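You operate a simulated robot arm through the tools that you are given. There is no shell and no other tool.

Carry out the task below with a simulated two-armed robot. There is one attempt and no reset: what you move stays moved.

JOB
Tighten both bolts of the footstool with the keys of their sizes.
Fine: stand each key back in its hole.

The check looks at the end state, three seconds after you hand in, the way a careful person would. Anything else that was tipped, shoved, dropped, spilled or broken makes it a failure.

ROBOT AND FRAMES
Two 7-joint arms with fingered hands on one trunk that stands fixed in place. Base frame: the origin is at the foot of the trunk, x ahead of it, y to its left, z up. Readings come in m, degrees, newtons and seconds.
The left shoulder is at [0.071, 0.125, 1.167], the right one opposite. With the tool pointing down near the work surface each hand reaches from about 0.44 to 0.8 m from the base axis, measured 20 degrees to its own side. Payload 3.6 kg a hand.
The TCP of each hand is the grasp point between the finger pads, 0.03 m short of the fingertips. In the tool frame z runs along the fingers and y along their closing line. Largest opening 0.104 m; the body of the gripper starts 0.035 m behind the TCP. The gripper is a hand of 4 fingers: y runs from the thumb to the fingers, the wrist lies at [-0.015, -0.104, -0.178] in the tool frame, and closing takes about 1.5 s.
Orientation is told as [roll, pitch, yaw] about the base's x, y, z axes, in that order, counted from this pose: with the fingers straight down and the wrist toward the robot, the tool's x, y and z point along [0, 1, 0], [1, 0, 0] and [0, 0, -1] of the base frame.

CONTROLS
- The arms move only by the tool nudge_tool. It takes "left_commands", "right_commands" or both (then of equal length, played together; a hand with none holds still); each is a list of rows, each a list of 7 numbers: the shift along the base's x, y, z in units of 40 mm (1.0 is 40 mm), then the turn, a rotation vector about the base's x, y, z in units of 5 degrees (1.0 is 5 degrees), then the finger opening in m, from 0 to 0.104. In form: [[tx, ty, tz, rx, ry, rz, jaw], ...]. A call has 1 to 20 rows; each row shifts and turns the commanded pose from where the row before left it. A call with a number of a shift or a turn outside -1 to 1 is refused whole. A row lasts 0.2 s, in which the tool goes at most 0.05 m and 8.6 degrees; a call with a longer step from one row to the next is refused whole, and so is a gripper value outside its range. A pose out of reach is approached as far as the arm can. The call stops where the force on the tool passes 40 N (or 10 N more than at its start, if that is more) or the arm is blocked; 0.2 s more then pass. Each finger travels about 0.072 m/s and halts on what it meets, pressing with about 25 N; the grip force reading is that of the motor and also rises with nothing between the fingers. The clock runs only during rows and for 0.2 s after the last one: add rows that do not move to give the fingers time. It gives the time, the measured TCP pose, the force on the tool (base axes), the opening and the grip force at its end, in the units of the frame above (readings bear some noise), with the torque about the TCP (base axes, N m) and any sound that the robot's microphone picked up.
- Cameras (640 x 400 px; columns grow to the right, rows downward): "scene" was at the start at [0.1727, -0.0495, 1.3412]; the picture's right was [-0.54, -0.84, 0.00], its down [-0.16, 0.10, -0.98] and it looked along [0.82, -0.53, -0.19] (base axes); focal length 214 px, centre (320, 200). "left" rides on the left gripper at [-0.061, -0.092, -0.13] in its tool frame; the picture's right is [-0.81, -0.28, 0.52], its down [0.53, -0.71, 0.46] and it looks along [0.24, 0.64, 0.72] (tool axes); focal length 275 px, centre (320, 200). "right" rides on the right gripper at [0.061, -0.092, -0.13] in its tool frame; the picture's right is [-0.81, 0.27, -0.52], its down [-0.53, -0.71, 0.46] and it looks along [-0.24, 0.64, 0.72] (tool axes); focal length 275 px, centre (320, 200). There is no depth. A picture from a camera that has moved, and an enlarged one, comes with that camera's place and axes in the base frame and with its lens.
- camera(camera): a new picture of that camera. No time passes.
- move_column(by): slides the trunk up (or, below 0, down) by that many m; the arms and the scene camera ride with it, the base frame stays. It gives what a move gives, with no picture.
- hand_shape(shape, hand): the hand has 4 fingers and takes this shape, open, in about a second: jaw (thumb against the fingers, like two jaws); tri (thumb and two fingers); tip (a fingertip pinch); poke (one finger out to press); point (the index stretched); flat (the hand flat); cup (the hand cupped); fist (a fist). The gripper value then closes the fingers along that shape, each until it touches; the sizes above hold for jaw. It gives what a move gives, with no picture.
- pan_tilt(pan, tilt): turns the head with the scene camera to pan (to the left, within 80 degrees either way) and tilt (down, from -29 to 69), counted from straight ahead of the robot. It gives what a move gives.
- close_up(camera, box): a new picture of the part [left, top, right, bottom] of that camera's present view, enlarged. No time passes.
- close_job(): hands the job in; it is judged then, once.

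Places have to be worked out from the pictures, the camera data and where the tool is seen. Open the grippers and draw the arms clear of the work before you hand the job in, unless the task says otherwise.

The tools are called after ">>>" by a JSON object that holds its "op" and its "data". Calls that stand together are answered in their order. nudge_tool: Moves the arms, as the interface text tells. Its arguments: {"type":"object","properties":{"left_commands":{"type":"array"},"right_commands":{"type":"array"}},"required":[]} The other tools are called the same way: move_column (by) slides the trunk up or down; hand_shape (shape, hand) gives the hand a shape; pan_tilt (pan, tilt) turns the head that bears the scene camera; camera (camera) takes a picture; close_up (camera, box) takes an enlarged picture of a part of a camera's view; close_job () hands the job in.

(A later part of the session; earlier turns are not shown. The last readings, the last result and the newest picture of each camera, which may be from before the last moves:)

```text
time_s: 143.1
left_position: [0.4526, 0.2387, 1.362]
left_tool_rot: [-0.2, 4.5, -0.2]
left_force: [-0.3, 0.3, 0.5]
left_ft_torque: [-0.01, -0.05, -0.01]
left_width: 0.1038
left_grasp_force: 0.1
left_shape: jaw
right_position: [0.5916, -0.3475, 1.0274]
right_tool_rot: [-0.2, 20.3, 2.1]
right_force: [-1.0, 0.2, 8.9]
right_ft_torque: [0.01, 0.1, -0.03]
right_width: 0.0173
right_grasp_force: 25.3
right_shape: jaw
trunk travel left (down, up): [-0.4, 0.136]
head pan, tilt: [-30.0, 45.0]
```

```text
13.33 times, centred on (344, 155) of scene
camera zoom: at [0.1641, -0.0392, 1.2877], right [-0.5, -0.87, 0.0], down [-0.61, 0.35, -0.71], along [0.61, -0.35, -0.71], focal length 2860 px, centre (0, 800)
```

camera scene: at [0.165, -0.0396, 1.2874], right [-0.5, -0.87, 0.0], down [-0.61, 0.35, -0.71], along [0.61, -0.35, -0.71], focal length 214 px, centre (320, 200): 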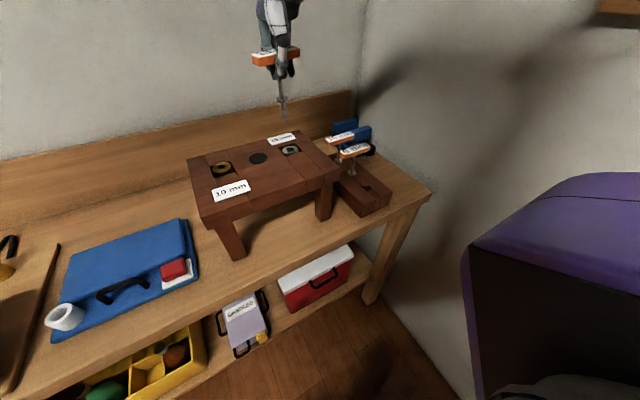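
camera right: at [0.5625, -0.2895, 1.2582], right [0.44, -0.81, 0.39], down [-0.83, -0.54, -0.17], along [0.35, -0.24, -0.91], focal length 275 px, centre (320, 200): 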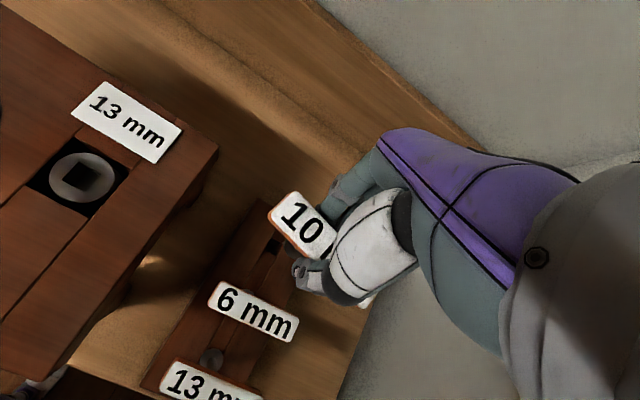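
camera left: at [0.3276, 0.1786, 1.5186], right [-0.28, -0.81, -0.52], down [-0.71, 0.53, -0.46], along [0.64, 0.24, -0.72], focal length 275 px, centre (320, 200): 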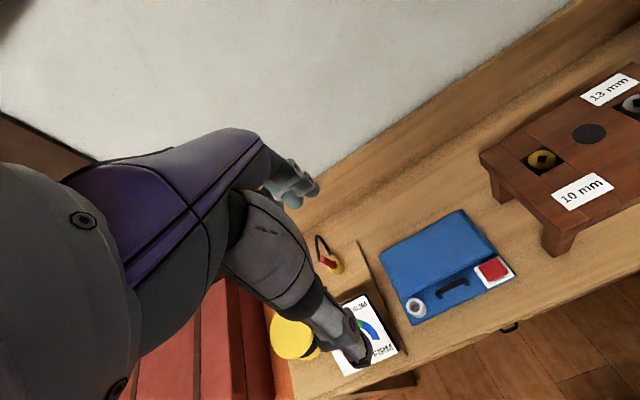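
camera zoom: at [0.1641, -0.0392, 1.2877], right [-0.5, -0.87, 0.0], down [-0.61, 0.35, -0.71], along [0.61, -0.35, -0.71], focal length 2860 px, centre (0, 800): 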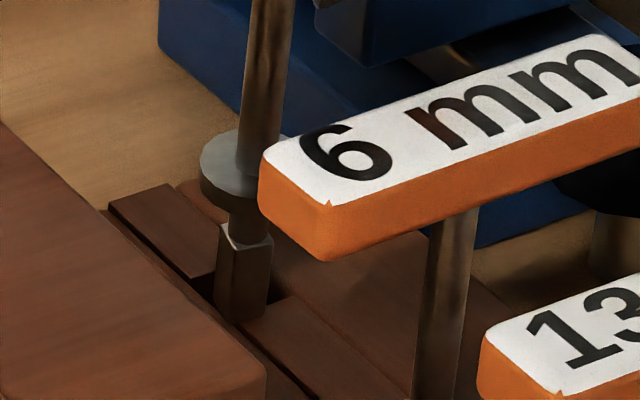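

Contact with the near strip: that gives me the true tip height (116.5 mm below the TCP), so my last correction was the wrong way. I rise 8 mm, shift (+5.4, -3.9) mm, and lower again.

>>> {"op": "nudge_tool", "data": {"right_commands": [[0, 0, 0.2, 0, 0, 0, 0.0], [0.068, -0.049, 0, 0, 0, 0, 0.0], [0.068, -0.049, 0, 0, 0, 0, 0.0], [0, 0, -0.15, 0, 0, 0, 0.0], [0, 0, 0, 0, 0, 0, 0.0]]}}

>>> {"op": "close_up", "data": {"camera": "scene", "box": [332, 140, 356, 170]}}

```text
time_s: 144.3
left_position: [0.4539, 0.2382, 1.3625]
left_tool_rot: [-0.3, 4.5, -0.1]
left_force: [1.0, 0.4, -0.2]
left_ft_torque: [-0.03, -0.07, 0.01]
left_width: 0.1041
left_grasp_force: 0.1
left_shape: jaw
right_position: [0.5984, -0.3534, 1.0273]
right_tool_rot: [-0.2, 20.4, 2.1]
right_force: [0.4, -0.3, -1.2]
right_ft_torque: [0.01, -0.03, 0.02]
right_width: 0.0174
right_grasp_force: 25.2
right_shape: jaw
trunk travel left (down, up): [-0.4, 0.136]
head pan, tilt: [-30.0, 45.0]
```

```text
13.33 times, centred on (344, 155) of scene
camera zoom: at [0.165, -0.0396, 1.2874], right [-0.5, -0.87, 0.0], down [-0.61, 0.35, -0.71], along [0.61, -0.35, -0.71], focal length 2860 px, centre (0, 800)
```

zoom: 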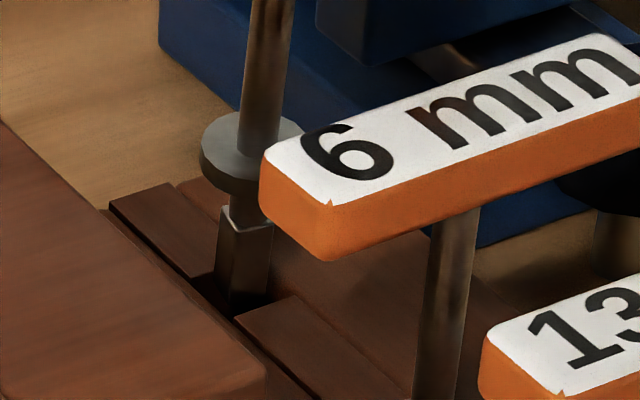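

Now the bit is over the opening. I lower in 4 mm steps.

>>> {"op": "nudge_tool", "data": {"right_commands": [[0, 0, -0.1, 0, 0, 0, 0.0], [0, 0, -0.1, 0, 0, 0, 0.0], [0, 0, -0.1, 0, 0, 0, 0.0], [0, 0, -0.1, 0, 0, 0, 0.0], [0, 0, -0.1, 0, 0, 0, 0.0], [0, 0, 0, 0, 0, 0, 0.0]]}}

>>> {"op": "close_up", "data": {"camera": "scene", "box": [320, 110, 370, 180]}}

```text
time_s: 145.7
left_position: [0.455, 0.2379, 1.3617]
left_tool_rot: [-0.3, 4.6, -0.1]
left_force: [-0.3, 0.4, 0.2]
left_ft_torque: [-0.01, -0.01, 0.01]
left_width: 0.1037
left_grasp_force: 0.1
left_shape: jaw
right_position: [0.598, -0.3521, 1.0073]
right_tool_rot: [-0.3, 20.4, 2.1]
right_force: [-0.7, 0.0, -1.0]
right_ft_torque: [0.0, -0.02, 0.0]
right_width: 0.0172
right_grasp_force: 24.8
right_shape: jaw
trunk travel left (down, up): [-0.4, 0.136]
head pan, tilt: [-30.0, 45.0]
```

```text
5.71 times, centred on (345, 145) of scene
camera zoom: at [0.165, -0.0396, 1.2874], right [-0.5, -0.87, 0.0], down [-0.61, 0.35, -0.71], along [0.61, -0.35, -0.71], focal length 1226 px, centre (177, 514)
```

zoom: 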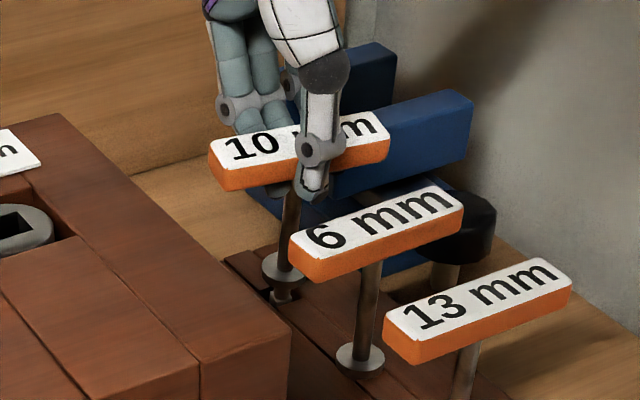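

The bit is in the hole without force. I lower on until the collar rests.

>>> {"op": "nudge_tool", "data": {"right_commands": [[0, 0, -0.1, 0, 0, 0, 0.0], [0, 0, -0.1, 0, 0, 0, 0.0], [0, 0, -0.08, 0, 0, 0, 0.0], [0, 0, -0.06, 0, 0, 0, 0.0], [0, 0, 0, 0, 0, 0, 0.0]]}}

>>> {"op": "close_up", "data": {"camera": "scene", "box": [320, 110, 370, 180]}}

```text
time_s: 146.9
left_position: [0.4537, 0.2383, 1.3616]
left_tool_rot: [-0.1, 4.6, -0.2]
left_force: [-1.0, 0.8, -0.4]
left_ft_torque: [0.01, 0.01, -0.01]
left_width: 0.1037
left_grasp_force: 0.0
left_shape: jaw
right_position: [0.5978, -0.3538, 0.9937]
right_tool_rot: [-0.1, 20.4, 2.2]
right_force: [0.2, 0.2, -0.8]
right_ft_torque: [0.01, -0.03, -0.02]
right_width: 0.0174
right_grasp_force: 25.1
right_shape: jaw
trunk travel left (down, up): [-0.4, 0.136]
head pan, tilt: [-30.0, 45.0]
```

```text
5.71 times, centred on (345, 145) of scene
camera zoom: at [0.165, -0.0396, 1.2874], right [-0.5, -0.87, 0.0], down [-0.61, 0.35, -0.71], along [0.61, -0.35, -0.71], focal length 1226 px, centre (177, 514)
```

zoom: 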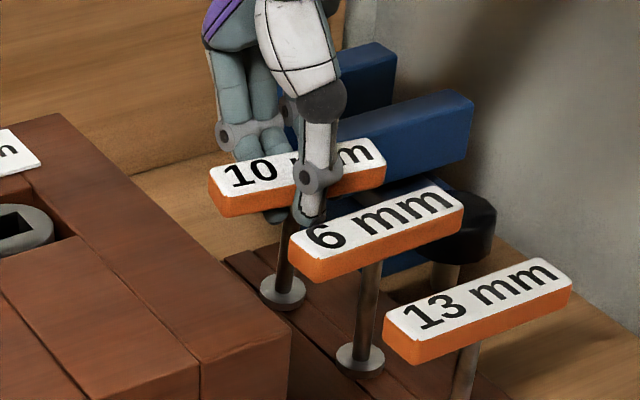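

The collar is practically on the rack. I go 2 mm lower to confirm contact, then open the hand.

>>> {"op": "nudge_tool", "data": {"right_commands": [[0, 0, -0.06, 0, 0, 0, 0.0], [0, 0, 0, 0, 0, 0, 0.0], [0, 0, 0, 0, 0, 0, 0.02], [0, 0, 0, 0, 0, 0, 0.035], [0, 0, 0, 0, 0, 0, 0.05], [0, 0, 0, 0, 0, 0, 0.05], [0, 0, 0, 0, 0, 0, 0.05]]}}

>>> {"op": "close_up", "data": {"camera": "scene", "box": [320, 110, 370, 180]}}

>>> {"op": "camera", "data": {"camera": "right"}}

```text
time_s: 148.5
left_position: [0.455, 0.238, 1.3611]
left_tool_rot: [-0.2, 4.5, -0.2]
left_force: [0.2, -1.0, -0.7]
left_ft_torque: [0.02, 0.02, 0.02]
left_width: 0.1037
left_grasp_force: 0.1
left_shape: jaw
right_position: [0.5982, -0.3527, 0.9921]
right_tool_rot: [-0.2, 20.6, 2.2]
right_force: [-0.7, -0.1, -0.7]
right_ft_torque: [0.01, 0.03, 0.01]
right_width: 0.0493
right_grasp_force: 0.0
right_shape: jaw
trunk travel left (down, up): [-0.4, 0.136]
head pan, tilt: [-30.0, 45.0]
```

```text
5.71 times, centred on (345, 145) of scene
camera zoom: at [0.1649, -0.0396, 1.2875], right [-0.5, -0.87, 0.0], down [-0.61, 0.35, -0.71], along [0.61, -0.35, -0.71], focal length 1226 px, centre (177, 514)
```

zoom: 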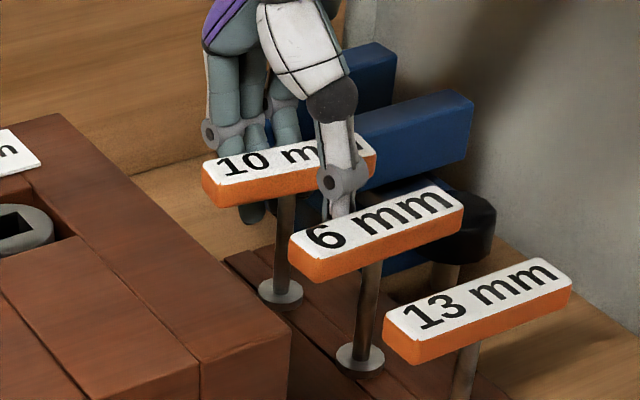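

```text
taken
camera right: at [0.5566, -0.2915, 1.1455], right [0.47, -0.79, 0.39], down [-0.81, -0.56, -0.18], along [0.36, -0.23, -0.9], focal length 275 px, centre (320, 200)
```

right: 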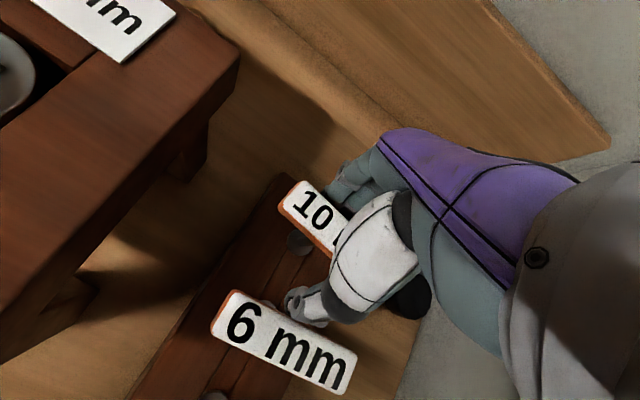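

The key stands by itself again. I level the hand around the bar and centre it at x 0.607, slightly higher, ready for a better grip.

>>> {"op": "nudge_tool", "data": {"right_commands": [[0.045, -0.02, 0.03, 0.024, -0.824, -0.088, 0.05], [0.045, -0.02, 0.03, 0.024, -0.824, -0.088, 0.05], [0.045, -0.02, 0.03, 0.024, -0.824, -0.088, 0.05], [0.045, -0.01, 0.02, 0.024, -0.824, -0.088, 0.05], [0.045, -0.01, 0, 0.024, -0.824, -0.088, 0.05], [0, 0, 0, 0, 0, 0, 0.05]]}}

>>> {"op": "close_up", "data": {"camera": "scene", "box": [320, 100, 390, 190]}}

>>> {"op": "camera", "data": {"camera": "right"}}

```text
time_s: 149.9
left_position: [0.4542, 0.2395, 1.3618]
left_tool_rot: [-0.2, 4.7, -0.2]
left_force: [0.5, 0.3, 0.3]
left_ft_torque: [0.02, -0.01, -0.03]
left_width: 0.1036
left_grasp_force: 0.2
left_shape: jaw
right_position: [0.6079, -0.3567, 0.9953]
right_tool_rot: [0.1, -0.2, -0.1]
right_force: [0.3, 0.3, 0.3]
right_ft_torque: [0.02, 0.0, 0.02]
right_width: 0.0496
right_grasp_force: 0.0
right_shape: jaw
trunk travel left (down, up): [-0.4, 0.136]
head pan, tilt: [-30.0, 45.0]
```

```text
4.44 times, centred on (355, 145) of scene
camera zoom: at [0.165, -0.0396, 1.2874], right [-0.5, -0.87, 0.0], down [-0.61, 0.35, -0.71], along [0.61, -0.35, -0.71], focal length 953 px, centre (164, 444)
```

zoom: 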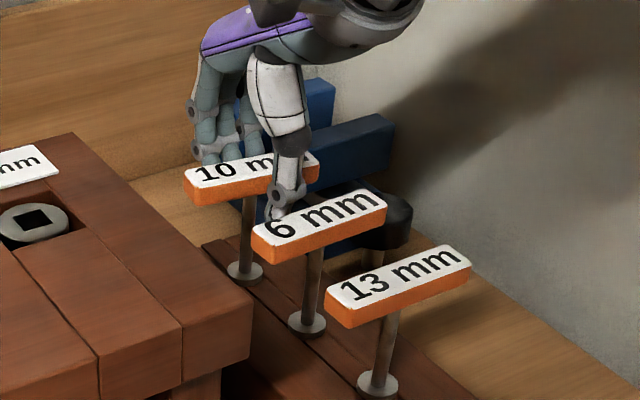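

```text
taken
camera right: at [0.5166, -0.2935, 1.126], right [0.27, -0.81, 0.52], down [-0.71, -0.53, -0.46], along [0.65, -0.24, -0.72], focal length 275 px, centre (320, 200)
```

right: 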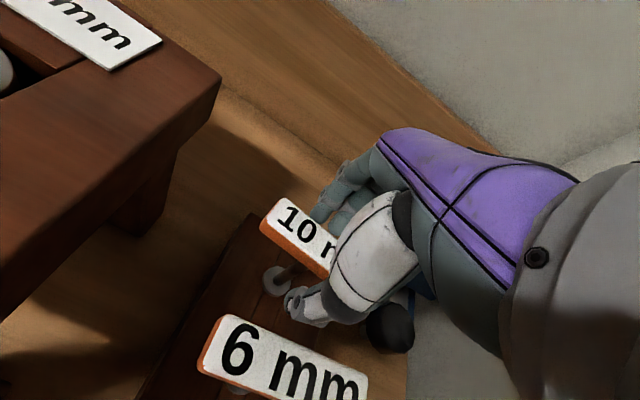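

The key settled a little differently in its roomy hole. I measure the bar's centre again before gripping.

>>> {"op": "close_up", "data": {"camera": "scene", "box": [330, 120, 365, 170]}}

>>> {"op": "close_up", "data": {"camera": "right", "box": [250, 180, 350, 310]}}

```text
8.00 times, centred on (348, 145) of scene
camera zoom: at [0.165, -0.0396, 1.2874], right [-0.5, -0.87, 0.0], down [-0.61, 0.35, -0.71], along [0.61, -0.35, -0.71], focal length 1716 px, centre (100, 640)
```

zoom: 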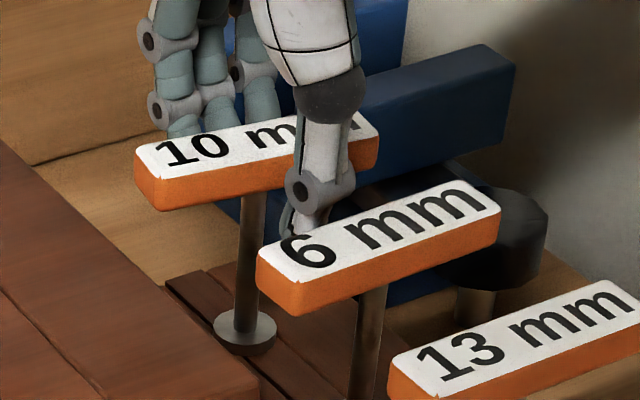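

```text
3.08 times, centred on (300, 245) of right
camera zoom: at [0.5166, -0.2935, 1.126], right [0.27, -0.81, 0.52], down [-0.71, -0.53, -0.46], along [0.65, -0.24, -0.72], focal length 847 px, centre (382, 62)
```

zoom: 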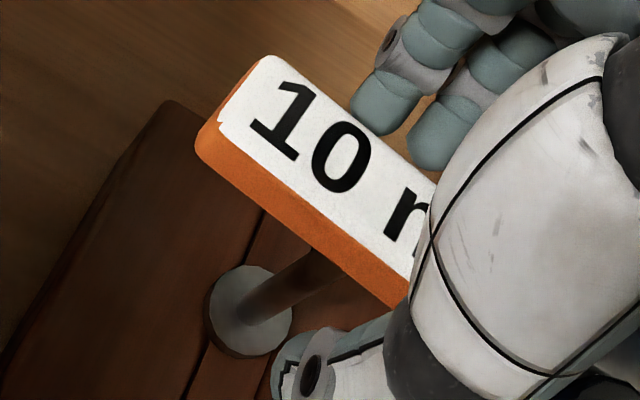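

The bar now lies at yaw -10.6°, its centre about (-6, +4) mm from the hand. I align the hand to it.

>>> {"op": "nudge_tool", "data": {"right_commands": [[-0.05, 0.035, 0.02, 0, 0, -0.7, 0.05], [-0.05, 0.035, 0.02, 0, 0, -0.7, 0.05], [-0.048, 0.035, 0.01, 0, 0, -0.7, 0.05], [0, 0, 0, 0, 0, 0, 0.05]]}}

>>> {"op": "close_up", "data": {"camera": "scene", "box": [325, 110, 375, 170]}}

>>> {"op": "close_up", "data": {"camera": "right", "box": [250, 180, 350, 310]}}

```text
time_s: 150.9
left_position: [0.4548, 0.2377, 1.3616]
left_tool_rot: [-0.2, 4.6, -0.2]
left_force: [-0.2, -0.3, 0.2]
left_ft_torque: [0.0, -0.01, -0.01]
left_width: 0.1037
left_grasp_force: 0.1
left_shape: jaw
right_position: [0.6013, -0.353, 0.998]
right_tool_rot: [0.0, 0.0, -10.6]
right_force: [0.6, 0.8, -0.3]
right_ft_torque: [0.0, 0.03, -0.02]
right_width: 0.0498
right_grasp_force: 0.1
right_shape: jaw
trunk travel left (down, up): [-0.4, 0.136]
head pan, tilt: [-30.0, 45.0]
```

```text
6.67 times, centred on (350, 140) of scene
camera zoom: at [0.1649, -0.0398, 1.2874], right [-0.5, -0.87, 0.0], down [-0.61, 0.35, -0.71], along [0.61, -0.35, -0.71], focal length 1430 px, centre (120, 600)
```

zoom: 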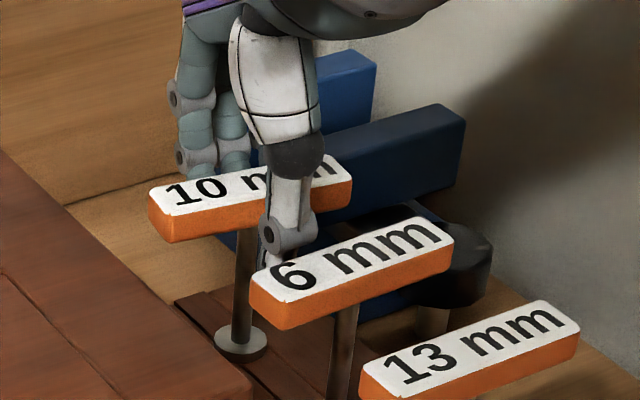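

```text
3.08 times, centred on (300, 245) of right
camera zoom: at [0.5233, -0.2738, 1.1277], right [0.12, -0.85, 0.52], down [-0.8, -0.39, -0.46], along [0.59, -0.36, -0.72], focal length 847 px, centre (382, 62)
```

zoom: 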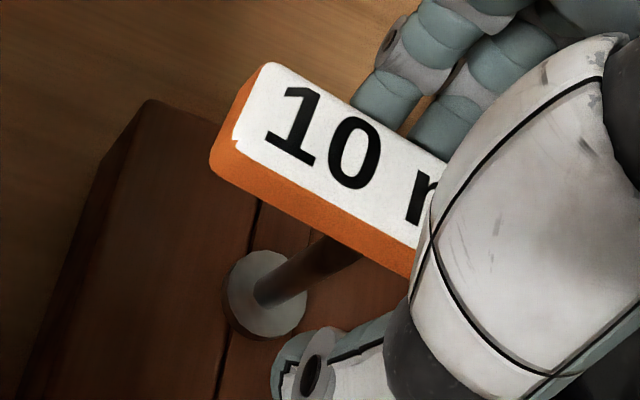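

The bar centre is about 3 mm further out than the grip centre. I shift +3.7 mm in x and +2 mm up, then close.

>>> {"op": "nudge_tool", "data": {"right_commands": [[0.091, -0.017, 0.06, 0, 0, 0.1, 0.05], [0, 0, 0, 0, 0, 0, 0.04], [0, 0, 0, 0, 0, 0, 0.03], [0, 0, 0, 0, 0, 0, 0.024], [0, 0, 0, 0, 0, 0, 0.015], [0, 0, 0, 0, 0, 0, 0.0], [0, 0, 0, 0, 0, 0, 0.0], [0, 0, 0, 0, 0, 0, 0.0], [0, 0, 0, 0, 0, 0, 0.0], [0, 0, 0, 0, 0, 0, 0.0]]}}

>>> {"op": "close_up", "data": {"camera": "scene", "box": [325, 110, 375, 170]}}

>>> {"op": "close_up", "data": {"camera": "right", "box": [250, 180, 350, 310]}}

```text
time_s: 153.1
left_position: [0.4534, 0.2373, 1.3625]
left_tool_rot: [-0.2, 4.6, -0.2]
left_force: [-0.2, 0.1, -0.1]
left_ft_torque: [0.0, -0.02, 0.01]
left_width: 0.1036
left_grasp_force: 0.0
left_shape: jaw
right_position: [0.6049, -0.3534, 1.0011]
right_tool_rot: [0.0, -0.1, -10.1]
right_force: [0.1, -0.7, -0.1]
right_ft_torque: [-0.04, 0.01, 0.0]
right_width: 0.018
right_grasp_force: 25.3
right_shape: jaw
trunk travel left (down, up): [-0.4, 0.136]
head pan, tilt: [-30.0, 45.0]
```

```text
6.67 times, centred on (350, 140) of scene
camera zoom: at [0.165, -0.0397, 1.2874], right [-0.5, -0.87, 0.0], down [-0.61, 0.35, -0.71], along [0.61, -0.35, -0.71], focal length 1430 px, centre (120, 600)
```

zoom: 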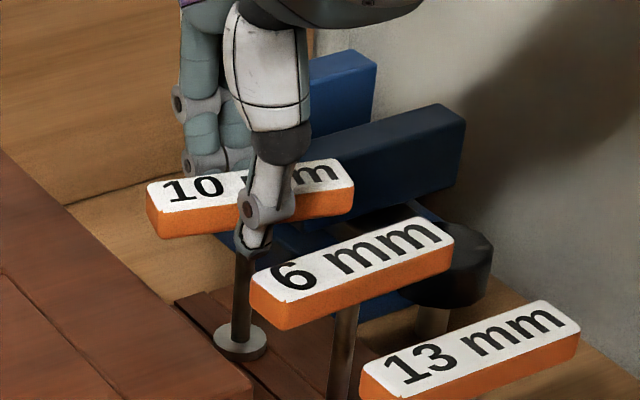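

```text
3.08 times, centred on (300, 245) of right
camera zoom: at [0.5262, -0.2751, 1.1301], right [0.13, -0.85, 0.52], down [-0.79, -0.4, -0.46], along [0.59, -0.35, -0.72], focal length 847 px, centre (382, 62)
```

zoom: 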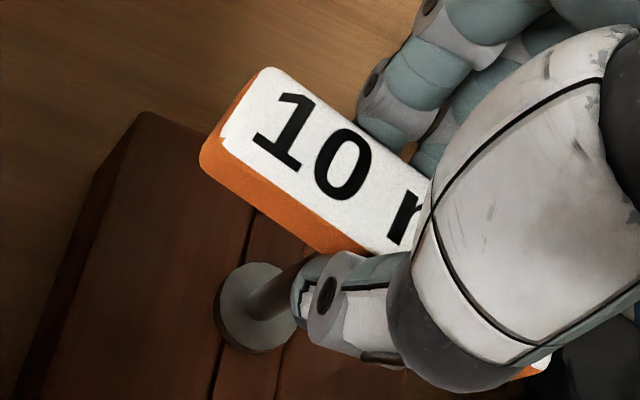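

The closing torque is near zero this time, so the grip is centred. I lift 60 mm and check that the key stays upright.

>>> {"op": "nudge_tool", "data": {"right_commands": [[0, 0, 0.15, 0, 0, 0, 0.0], [0, 0, 0.25, 0, 0, 0, 0.0], [0, 0, 0.35, 0, 0, 0, 0.0], [0, 0, 0.4, 0, 0, 0, 0.0], [0, 0, 0.4, 0, 0, 0, 0.0], [0, 0, 0, 0, 0, 0, 0.0]]}}

>>> {"op": "close_up", "data": {"camera": "scene", "box": [320, 80, 380, 170]}}

>>> {"op": "close_up", "data": {"camera": "right", "box": [230, 180, 350, 310]}}

```text
time_s: 154.5
left_position: [0.4547, 0.2383, 1.3618]
left_tool_rot: [-0.1, 4.6, -0.2]
left_force: [0.9, 0.6, 0.5]
left_ft_torque: [0.0, -0.02, 0.02]
left_width: 0.1036
left_grasp_force: 0.1
left_shape: jaw
right_position: [0.6059, -0.3529, 1.0611]
right_tool_rot: [0.1, -0.1, -10.1]
right_force: [0.1, 0.4, -0.6]
right_ft_torque: [0.0, 0.01, 0.03]
right_width: 0.0183
right_grasp_force: 24.8
right_shape: jaw
trunk travel left (down, up): [-0.4, 0.136]
head pan, tilt: [-30.0, 45.0]
```

```text
4.44 times, centred on (350, 125) of scene
camera zoom: at [0.1651, -0.0397, 1.2874], right [-0.5, -0.87, 0.0], down [-0.61, 0.35, -0.71], along [0.61, -0.35, -0.71], focal length 953 px, centre (187, 533)
```

zoom: 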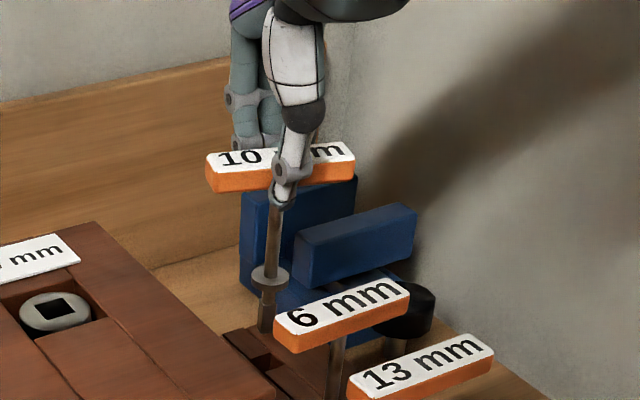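

```text
3.08 times, centred on (290, 245) of right
camera zoom: at [0.5266, -0.2755, 1.1922], right [0.13, -0.85, 0.52], down [-0.79, -0.4, -0.46], along [0.59, -0.35, -0.72], focal length 847 px, centre (412, 62)
```

zoom: 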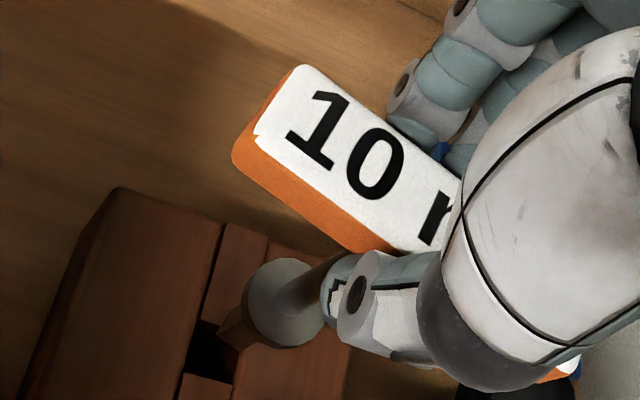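

The key hangs upright. I lift to carrying height and move over the brass bolt, turning gradually to about yaw 20°.

>>> {"op": "nudge_tool", "data": {"right_commands": [[0, 0, 0.7, 0, 0, 0, 0.0], [0, 0, 0.8, 0, 0, 0, 0.0], [0, 0, 0.8, 0, 0, 0, 0.0], [0, 0, 0.8, 0, 0, 0, 0.0], [0, 0, 0.6, 0, 0, 0, 0.0], [-0.09, 0.72, 0, 0, 0, 0.6, 0.0], [-0.09, 0.72, 0, 0, 0, 0.6, 0.0], [-0.09, 0.72, 0, 0, 0, 0.6, 0.0], [-0.09, 0.72, 0, 0, 0, 0.6, 0.0], [-0.09, 0.72, 0, 0, 0, 0.6, 0.0], [-0.09, 0.72, 0, 0, 0, 0.6, 0.0], [-0.09, 0.72, 0, 0, 0, 0.6, 0.0], [-0.09, 0.72, 0, 0, 0, 0.6, 0.0], [-0.09, 0.72, 0, 0, 0, 0.6, 0.0], [-0.09, 0.72, 0, 0, 0, 0.6, 0.0], [-0.05, 0.5, 0, 0, 0, 0, 0.0], [0, 0, 0, 0, 0, 0, 0.0]]}}

>>> {"op": "camera", "data": {"camera": "scene"}}

>>> {"op": "camera", "data": {"camera": "right"}}

```text
time_s: 158.1
left_position: [0.4555, 0.2387, 1.3617]
left_tool_rot: [-0.2, 4.6, -0.2]
left_force: [0.3, -0.4, -0.2]
left_ft_torque: [0.01, 0.02, 0.02]
left_width: 0.1039
left_grasp_force: 0.1
left_shape: jaw
right_position: [0.569, -0.0651, 1.209]
right_tool_rot: [0.1, -0.3, 19.9]
right_force: [0.2, -0.6, -0.5]
right_ft_torque: [-0.01, 0.05, 0.01]
right_width: 0.0183
right_grasp_force: 25.4
right_shape: jaw
right hand out of reach, approached as far as the arm can: row 16
trunk travel left (down, up): [-0.4, 0.136]
head pan, tilt: [-30.0, 45.0]
```

```text
taken
camera scene: at [0.1656, -0.0395, 1.2874], right [-0.5, -0.87, 0.0], down [-0.61, 0.35, -0.71], along [0.61, -0.35, -0.71], focal length 214 px, centre (320, 200)
```

scene: 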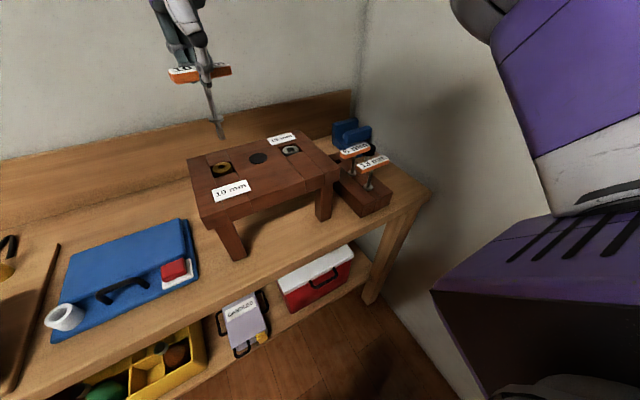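

```text
taken
camera right: at [0.4631, -0.0383, 1.3391], right [0.53, -0.67, 0.52], down [-0.49, -0.74, -0.46], along [0.69, -0.01, -0.72], focal length 275 px, centre (320, 200)
```

right: 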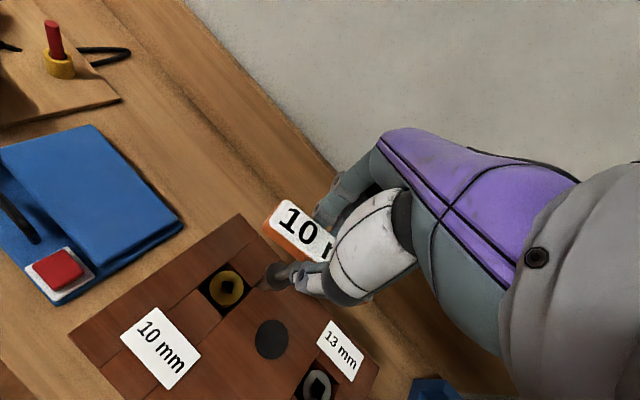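

At this height the last step was out of reach; lower down there is more room. I lower to z 1.175 and then move on toward the brass bolt.

>>> {"op": "nudge_tool", "data": {"right_commands": [[0, 0, -0.4, 0, 0, 0, 0.0], [0, 0, -0.45, 0, 0, 0, 0.0], [0, 0.2, 0, 0, 0, 0, 0.0], [0, 0.2, 0, 0, 0, 0, 0.0], [0, 0.1, 0, 0, 0, 0, 0.0], [0, 0, 0, 0, 0, 0, 0.0]]}}

>>> {"op": "close_up", "data": {"camera": "scene", "box": [190, 50, 270, 190]}}

>>> {"op": "close_up", "data": {"camera": "right", "box": [200, 220, 330, 340]}}

```text
time_s: 159.5
left_position: [0.4542, 0.2385, 1.3621]
left_tool_rot: [-0.2, 4.5, -0.3]
left_force: [-1.0, -0.5, -0.6]
left_ft_torque: [0.02, 0.01, -0.03]
left_width: 0.1036
left_grasp_force: 0.0
left_shape: jaw
right_position: [0.5683, -0.0549, 1.1746]
right_tool_rot: [0.1, -0.1, 19.9]
right_force: [-0.8, 0.3, -0.5]
right_ft_torque: [-0.02, 0.01, -0.01]
right_width: 0.0183
right_grasp_force: 24.4
right_shape: jaw
right hand out of reach, approached as far as the arm can: row 4
trunk travel left (down, up): [-0.4, 0.136]
head pan, tilt: [-30.0, 45.0]
```

```text
2.86 times, centred on (230, 120) of scene
camera zoom: at [0.1645, -0.0396, 1.2875], right [-0.5, -0.87, 0.0], down [-0.61, 0.35, -0.71], along [0.61, -0.35, -0.71], focal length 613 px, centre (577, 429)
```

zoom: 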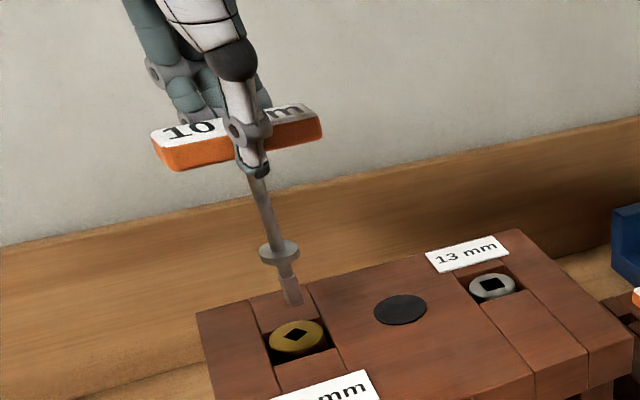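

```text
3.33 times, centred on (265, 280) of right
camera zoom: at [0.4619, -0.0266, 1.3056], right [0.53, -0.67, 0.52], down [-0.49, -0.74, -0.46], along [0.69, -0.01, -0.72], focal length 918 px, centre (503, -67)
```

zoom: 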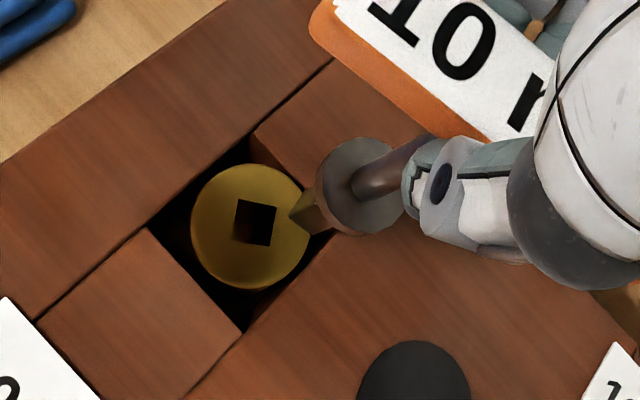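

The positive yaw is near the limit over here (row 4 flagged). I test the other matching orientation, turning the hand clockwise step by step at a safe height.

>>> {"op": "nudge_tool", "data": {"right_commands": [[0, 0, 0.3, 0, 0, 0, 0.0], [0, 0, 0, 0, 0, -1, 0.0], [0, 0, 0, 0, 0, -1, 0.0], [0, 0, 0, 0, 0, -1, 0.0], [0, 0, 0, 0, 0, -1, 0.0], [0, 0, 0, 0, 0, -1, 0.0], [0, 0, 0, 0, 0, -1, 0.0], [0, 0, 0, 0, 0, -1, 0.0], [0, 0, 0, 0, 0, -1, 0.0]]}}

```text
time_s: 161.5
left_position: [0.4546, 0.2402, 1.3614]
left_tool_rot: [-0.3, 4.5, -0.2]
left_force: [0.5, 0.7, 0.1]
left_ft_torque: [-0.03, 0.0, -0.01]
left_width: 0.1038
left_grasp_force: 0.0
left_shape: jaw
right_position: [0.577, -0.1305, 1.1929]
right_tool_rot: [0.1, -0.1, -20.2]
right_force: [0.4, 0.1, -1.6]
right_ft_torque: [-0.02, -0.02, 0.0]
right_width: 0.0183
right_grasp_force: 25.3
right_shape: jaw
right hand out of reach, approached as far as the arm can: row 1, 2, 3, 4, 6, 7, 8
trunk travel left (down, up): [-0.4, 0.136]
head pan, tilt: [-30.0, 45.0]
```

The right wrist cannot go further left, so turning clockwise over the brass bolt by gripping is barely possible; but yaw of 30-50° is fine there. My plan: insert the 10 mm key at yaw about 37°, let go, and then turn it by pushing the bar end round with a finger. First I turn to +37° clear of the bolt.

>>> {"op": "nudge_tool", "data": {"right_commands": [[0, 0, 0.1, 0, 0, 0.95, 0.0], [0, 0, 0.1, 0, 0, 0.95, 0.0], [0, 0, 0, 0, 0, 0.95, 0.0], [0, 0, 0, 0, 0, 0.95, 0.0], [0, 0, 0, 0, 0, 0.95, 0.0], [0, 0, 0, 0, 0, 0.95, 0.0], [0, 0, 0, 0, 0, 0.95, 0.0], [0, 0, 0, 0, 0, 0.95, 0.0], [0, 0, 0, 0, 0, 0.95, 0.0], [0, 0.3, 0, 0, 0, 0.95, 0.0], [0, 0.4, 0, 0, 0, 0.95, 0.0], [-0.1, 0.5, -0.2, 0, 0, 0.95, 0.0], [-0.1, 0.5, -0.3, 0, 0, 0, 0.0], [0, 0.4, -0.3, 0, 0, 0, 0.0], [0, 0, 0, 0, 0, 0, 0.0]]}}

>>> {"op": "close_up", "data": {"camera": "scene", "box": [190, 50, 270, 190]}}

>>> {"op": "close_up", "data": {"camera": "right", "box": [200, 220, 330, 340]}}

```text
time_s: 164.7
left_position: [0.4541, 0.2386, 1.3617]
left_tool_rot: [-0.2, 4.4, -0.2]
left_force: [-0.1, -0.4, 0.1]
left_ft_torque: [0.0, 0.03, 0.02]
left_width: 0.1038
left_grasp_force: 0.0
left_shape: jaw
right_position: [0.5679, -0.0483, 1.1682]
right_tool_rot: [0.2, -0.2, 36.9]
right_force: [-0.1, 0.8, -0.4]
right_ft_torque: [-0.02, 0.01, 0.01]
right_width: 0.0183
right_grasp_force: 24.9
right_shape: jaw
trunk travel left (down, up): [-0.4, 0.136]
head pan, tilt: [-30.0, 45.0]
```

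```text
2.86 times, centred on (230, 120) of scene
camera zoom: at [0.1646, -0.0396, 1.2875], right [-0.5, -0.87, 0.0], down [-0.61, 0.35, -0.71], along [0.61, -0.35, -0.71], focal length 613 px, centre (577, 429)
```

zoom: 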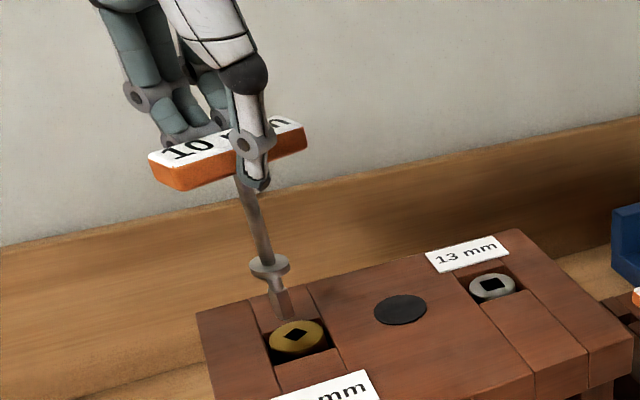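

```text
3.33 times, centred on (265, 280) of right
camera zoom: at [0.4591, -0.0528, 1.2982], right [0.71, -0.48, 0.52], down [-0.25, -0.85, -0.46], along [0.66, 0.19, -0.72], focal length 918 px, centre (503, -67)
```

zoom: 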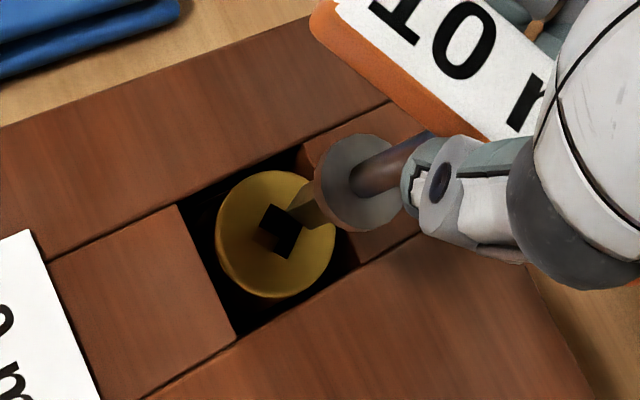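

Reachable and almost above the brass bolt. I zoom in to measure bit and hole.

>>> {"op": "close_up", "data": {"camera": "scene", "box": [212, 140, 240, 182]}}

>>> {"op": "close_up", "data": {"camera": "right", "box": [255, 265, 310, 315]}}

```text
9.52 times, centred on (226, 161) of scene
camera zoom: at [0.1646, -0.0396, 1.2875], right [-0.5, -0.87, 0.0], down [-0.61, 0.35, -0.71], along [0.61, -0.35, -0.71], focal length 2043 px, centre (1215, 571)
```

zoom: 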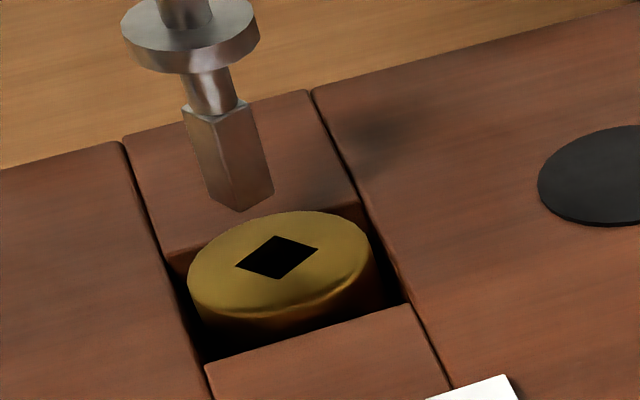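

```text
8.00 times, centred on (282, 290) of right
camera zoom: at [0.4591, -0.0528, 1.2982], right [0.71, -0.48, 0.52], down [-0.25, -0.85, -0.46], along [0.66, 0.19, -0.72], focal length 2202 px, centre (620, -520)
```

zoom: 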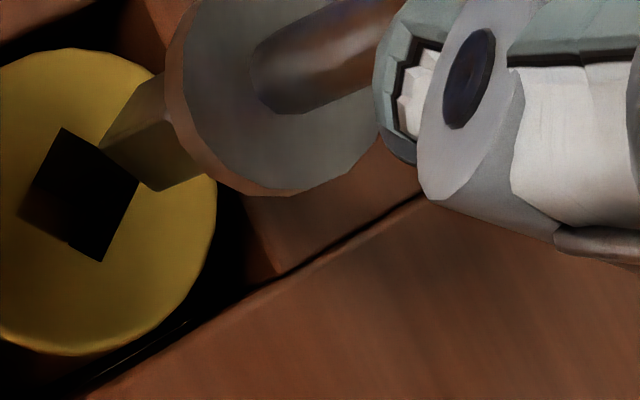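

Hole centre (0.5686, -0.0436), turned 34°; bit about 5 mm off in x and 5° behind. I turn +4°, shift (-4.5, -2) mm, lower 8 mm and check again.

>>> {"op": "nudge_tool", "data": {"right_commands": [[-0.056, -0.025, -0.1, 0, 0, 0.4, 0.0], [-0.056, -0.025, -0.1, 0, 0, 0.4, 0.0], [0, 0, 0, 0, 0, 0, 0.0]]}}

>>> {"op": "close_up", "data": {"camera": "scene", "box": [212, 145, 240, 182]}}

>>> {"op": "close_up", "data": {"camera": "right", "box": [255, 265, 310, 315]}}

```text
time_s: 165.5
left_position: [0.4544, 0.2381, 1.3623]
left_tool_rot: [-0.2, 4.5, -0.1]
left_force: [0.2, -0.4, -0.1]
left_ft_torque: [-0.04, 0.01, 0.02]
left_width: 0.1037
left_grasp_force: 0.1
left_shape: jaw
right_position: [0.5647, -0.0507, 1.1601]
right_tool_rot: [0.0, -0.1, 40.9]
right_force: [-0.5, 0.2, -0.7]
right_ft_torque: [-0.02, 0.02, -0.01]
right_width: 0.0184
right_grasp_force: 25.3
right_shape: jaw
trunk travel left (down, up): [-0.4, 0.136]
head pan, tilt: [-30.0, 45.0]
```

```text
10.81 times, centred on (226, 164) of scene
camera zoom: at [0.165, -0.0396, 1.2874], right [-0.5, -0.87, 0.0], down [-0.61, 0.35, -0.71], along [0.61, -0.35, -0.71], focal length 2319 px, centre (1336, 595)
```

zoom: 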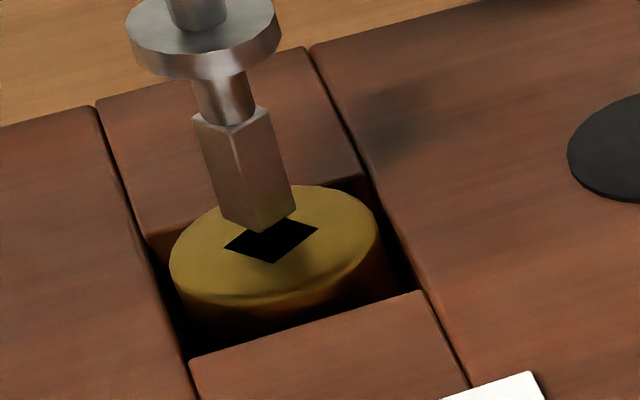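

```text
8.00 times, centred on (282, 290) of right
camera zoom: at [0.456, -0.0623, 1.2901], right [0.74, -0.43, 0.52], down [-0.19, -0.87, -0.46], along [0.65, 0.24, -0.72], focal length 2202 px, centre (620, -520)
```

zoom: 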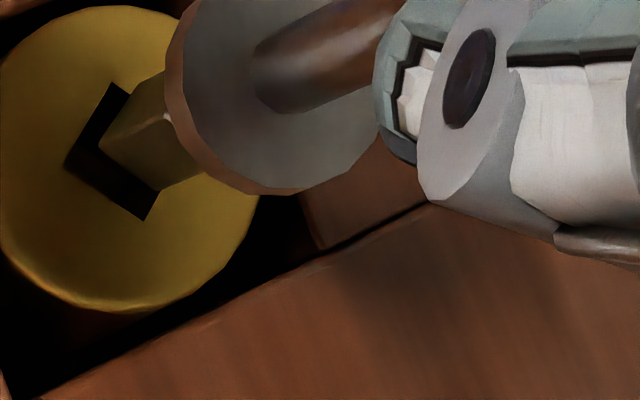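

Aligned to about 1 mm and 1-2°. I shift -1 mm in x and lower in small steps.

>>> {"op": "nudge_tool", "data": {"right_commands": [[-0.024, -0.005, -0.08, 0, 0, 0, 0.0], [0, 0, -0.08, 0, 0, 0, 0.0], [0, 0, -0.08, 0, 0, 0, 0.0], [0, 0, -0.06, 0, 0, 0, 0.0], [0, 0, 0, 0, 0, 0, 0.0]]}}

>>> {"op": "close_up", "data": {"camera": "scene", "box": [212, 145, 240, 182]}}

>>> {"op": "close_up", "data": {"camera": "right", "box": [255, 265, 310, 315]}}

```text
time_s: 166.7
left_position: [0.4544, 0.2396, 1.361]
left_tool_rot: [-0.2, 4.6, -0.2]
left_force: [-0.5, 0.4, 0.8]
left_ft_torque: [0.0, 0.02, 0.0]
left_width: 0.1038
left_grasp_force: 0.0
left_shape: jaw
right_position: [0.5634, -0.05, 1.1476]
right_tool_rot: [0.1, -0.2, 40.9]
right_force: [-0.5, -0.1, -1.5]
right_ft_torque: [-0.03, 0.0, -0.02]
right_width: 0.0183
right_grasp_force: 25.3
right_shape: jaw
trunk travel left (down, up): [-0.4, 0.136]
head pan, tilt: [-30.0, 45.0]
```

```text
10.81 times, centred on (226, 164) of scene
camera zoom: at [0.165, -0.0396, 1.2874], right [-0.5, -0.87, 0.0], down [-0.61, 0.35, -0.71], along [0.61, -0.35, -0.71], focal length 2319 px, centre (1336, 595)
```

zoom: 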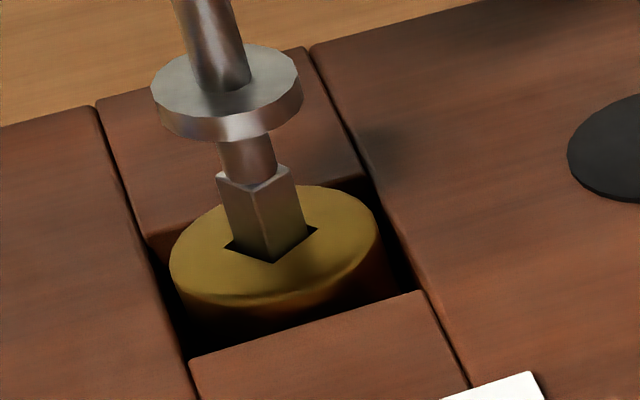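

```text
8.00 times, centred on (282, 290) of right
camera zoom: at [0.4551, -0.0624, 1.2783], right [0.74, -0.43, 0.52], down [-0.19, -0.87, -0.46], along [0.65, 0.24, -0.72], focal length 2202 px, centre (620, -520)
```

zoom: 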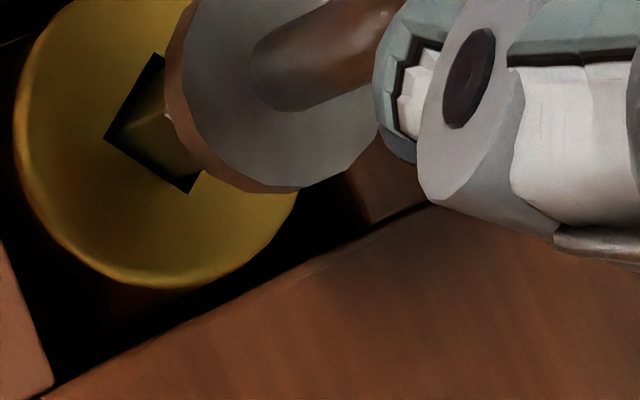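

The bit is in the brass hole. I lower to seat it.

>>> {"op": "nudge_tool", "data": {"right_commands": [[0, 0, -0.08, 0, 0, 0, 0.0], [0, 0, -0.08, 0, 0, 0, 0.0], [0, 0, -0.08, 0, 0, 0, 0.0], [0, 0, 0, 0, 0, 0, 0.0]]}}

>>> {"op": "close_up", "data": {"camera": "scene", "box": [205, 110, 245, 182]}}

```text
time_s: 167.7
left_position: [0.4532, 0.2377, 1.3624]
left_tool_rot: [-0.2, 4.6, -0.1]
left_force: [-0.6, 0.5, 0.4]
left_ft_torque: [0.02, -0.03, 0.01]
left_width: 0.1034
left_grasp_force: 0.1
left_shape: jaw
right_position: [0.5659, -0.0501, 1.1394]
right_tool_rot: [0.0, -0.2, 40.9]
right_force: [-0.7, 0.3, -0.1]
right_ft_torque: [-0.01, 0.01, 0.0]
right_width: 0.0182
right_grasp_force: 25.3
right_shape: jaw
trunk travel left (down, up): [-0.4, 0.136]
head pan, tilt: [-30.0, 45.0]
```

```text
5.56 times, centred on (225, 146) of scene
camera zoom: at [0.165, -0.0396, 1.2874], right [-0.5, -0.87, 0.0], down [-0.61, 0.35, -0.71], along [0.61, -0.35, -0.71], focal length 1192 px, centre (848, 500)
```

zoom: 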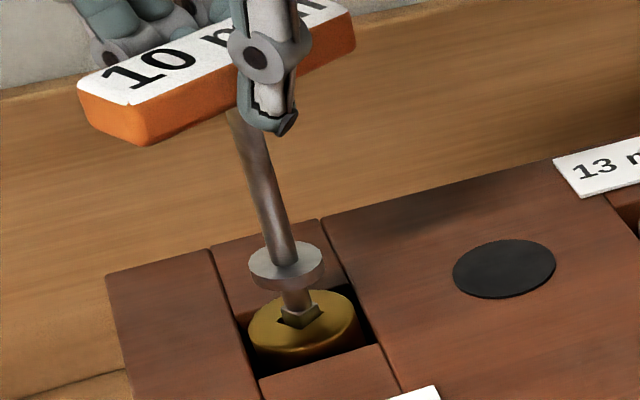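

Deeper but not yet bottomed; a little more down.

>>> {"op": "nudge_tool", "data": {"right_commands": [[0, 0, -0.06, 0, 0, 0, 0.0], [0, 0, -0.05, 0, 0, 0, 0.0], [0, 0, 0, 0, 0, 0, 0.0]]}}

```text
time_s: 168.5
left_position: [0.4541, 0.2376, 1.3624]
left_tool_rot: [-0.1, 4.5, -0.3]
left_force: [0.7, -0.5, 0.2]
left_ft_torque: [-0.01, 0.0, -0.04]
left_width: 0.1035
left_grasp_force: 0.1
left_shape: jaw
right_position: [0.5626, -0.0505, 1.1347]
right_tool_rot: [0.1, -0.1, 40.9]
right_force: [0.5, 0.0, -0.8]
right_ft_torque: [0.01, 0.0, 0.01]
right_width: 0.0183
right_grasp_force: 25.4
right_shape: jaw
trunk travel left (down, up): [-0.4, 0.136]
head pan, tilt: [-30.0, 45.0]
```

>>> {"op": "nudge_tool", "data": {"right_commands": [[0, 0, -0.05, 0, 0, 0, 0.0], [0, 0, -0.04, 0, 0, 0, 0.0], [0, 0, 0, 0, 0, 0, 0.0]]}}

>>> {"op": "close_up", "data": {"camera": "scene", "box": [205, 110, 245, 182]}}

```text
time_s: 169.3
left_position: [0.4531, 0.2386, 1.3617]
left_tool_rot: [-0.2, 4.4, -0.1]
left_force: [0.5, -0.3, 0.2]
left_ft_torque: [-0.02, 0.0, -0.01]
left_width: 0.1036
left_grasp_force: 0.1
left_shape: jaw
right_position: [0.5635, -0.0491, 1.1319]
right_tool_rot: [0.0, -0.3, 40.9]
right_force: [-1.0, -0.4, 7.3]
right_ft_torque: [-0.01, 0.03, 0.03]
right_width: 0.0192
right_grasp_force: 24.7
right_shape: jaw
trunk travel left (down, up): [-0.4, 0.136]
head pan, tilt: [-30.0, 45.0]
```

```text
5.56 times, centred on (225, 146) of scene
camera zoom: at [0.1642, -0.0396, 1.2876], right [-0.5, -0.87, 0.0], down [-0.61, 0.35, -0.71], along [0.61, -0.35, -0.71], focal length 1192 px, centre (848, 500)
```

zoom: 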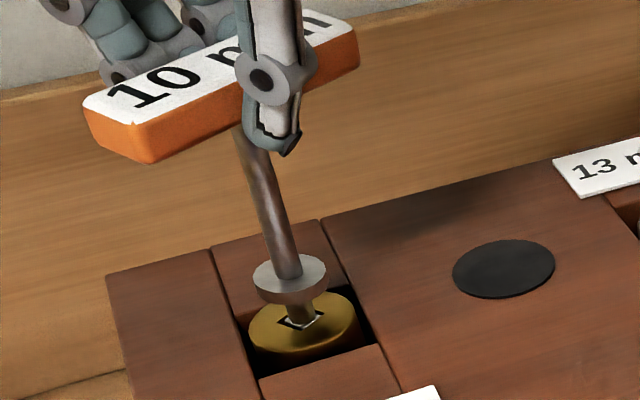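

Seated with 7 N. Now I release the key: open the hand and rise straight up clear of the bar.

>>> {"op": "nudge_tool", "data": {"right_commands": [[0, 0, 0.03, 0, 0, 0, 0.02], [0, 0, 0, 0, 0, 0, 0.035], [0, 0, 0, 0, 0, 0, 0.05], [0, 0, 0, 0, 0, 0, 0.06], [0, 0, 0, 0, 0, 0, 0.06], [0, 0, 0.25, 0, 0, 0, 0.06], [0, 0, 0.5, 0, 0, 0, 0.06], [0, 0, 0.5, 0, 0, 0, 0.06], [0, 0, 0, 0, 0, 0, 0.06]]}}

>>> {"op": "close_up", "data": {"camera": "scene", "box": [185, 70, 265, 190]}}

>>> {"op": "camera", "data": {"camera": "right"}}

```text
time_s: 171.3
left_position: [0.4536, 0.2385, 1.3624]
left_tool_rot: [-0.2, 4.6, -0.2]
left_force: [0.4, 0.0, -0.1]
left_ft_torque: [-0.01, -0.01, 0.02]
left_width: 0.1036
left_grasp_force: 0.0
left_shape: jaw
right_position: [0.5631, -0.0506, 1.1821]
right_tool_rot: [0.1, -0.1, 41.1]
right_force: [-0.6, -0.3, -0.2]
right_ft_torque: [0.04, 0.01, 0.01]
right_width: 0.0597
right_grasp_force: 0.1
right_shape: jaw
trunk travel left (down, up): [-0.4, 0.136]
head pan, tilt: [-30.0, 45.0]
```

```text
3.33 times, centred on (225, 130) of scene
camera zoom: at [0.165, -0.0396, 1.2874], right [-0.5, -0.87, 0.0], down [-0.61, 0.35, -0.71], along [0.61, -0.35, -0.71], focal length 715 px, centre (637, 433)
```

zoom: 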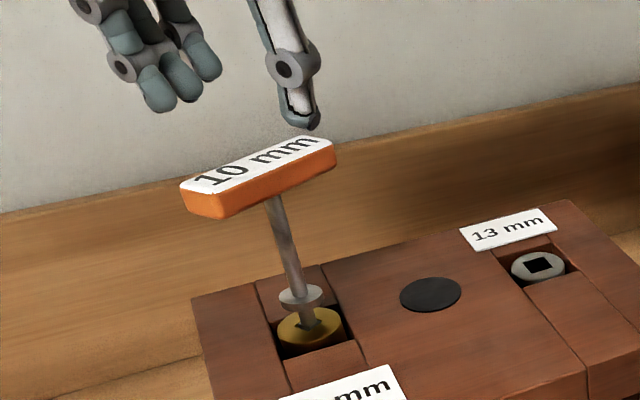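

```text
taken
camera right: at [0.4545, -0.0623, 1.3128], right [0.74, -0.43, 0.52], down [-0.19, -0.87, -0.46], along [0.65, 0.24, -0.72], focal length 275 px, centre (320, 200)
```

right: 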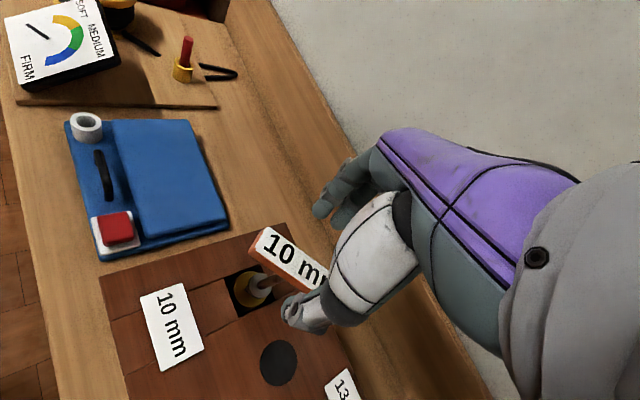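

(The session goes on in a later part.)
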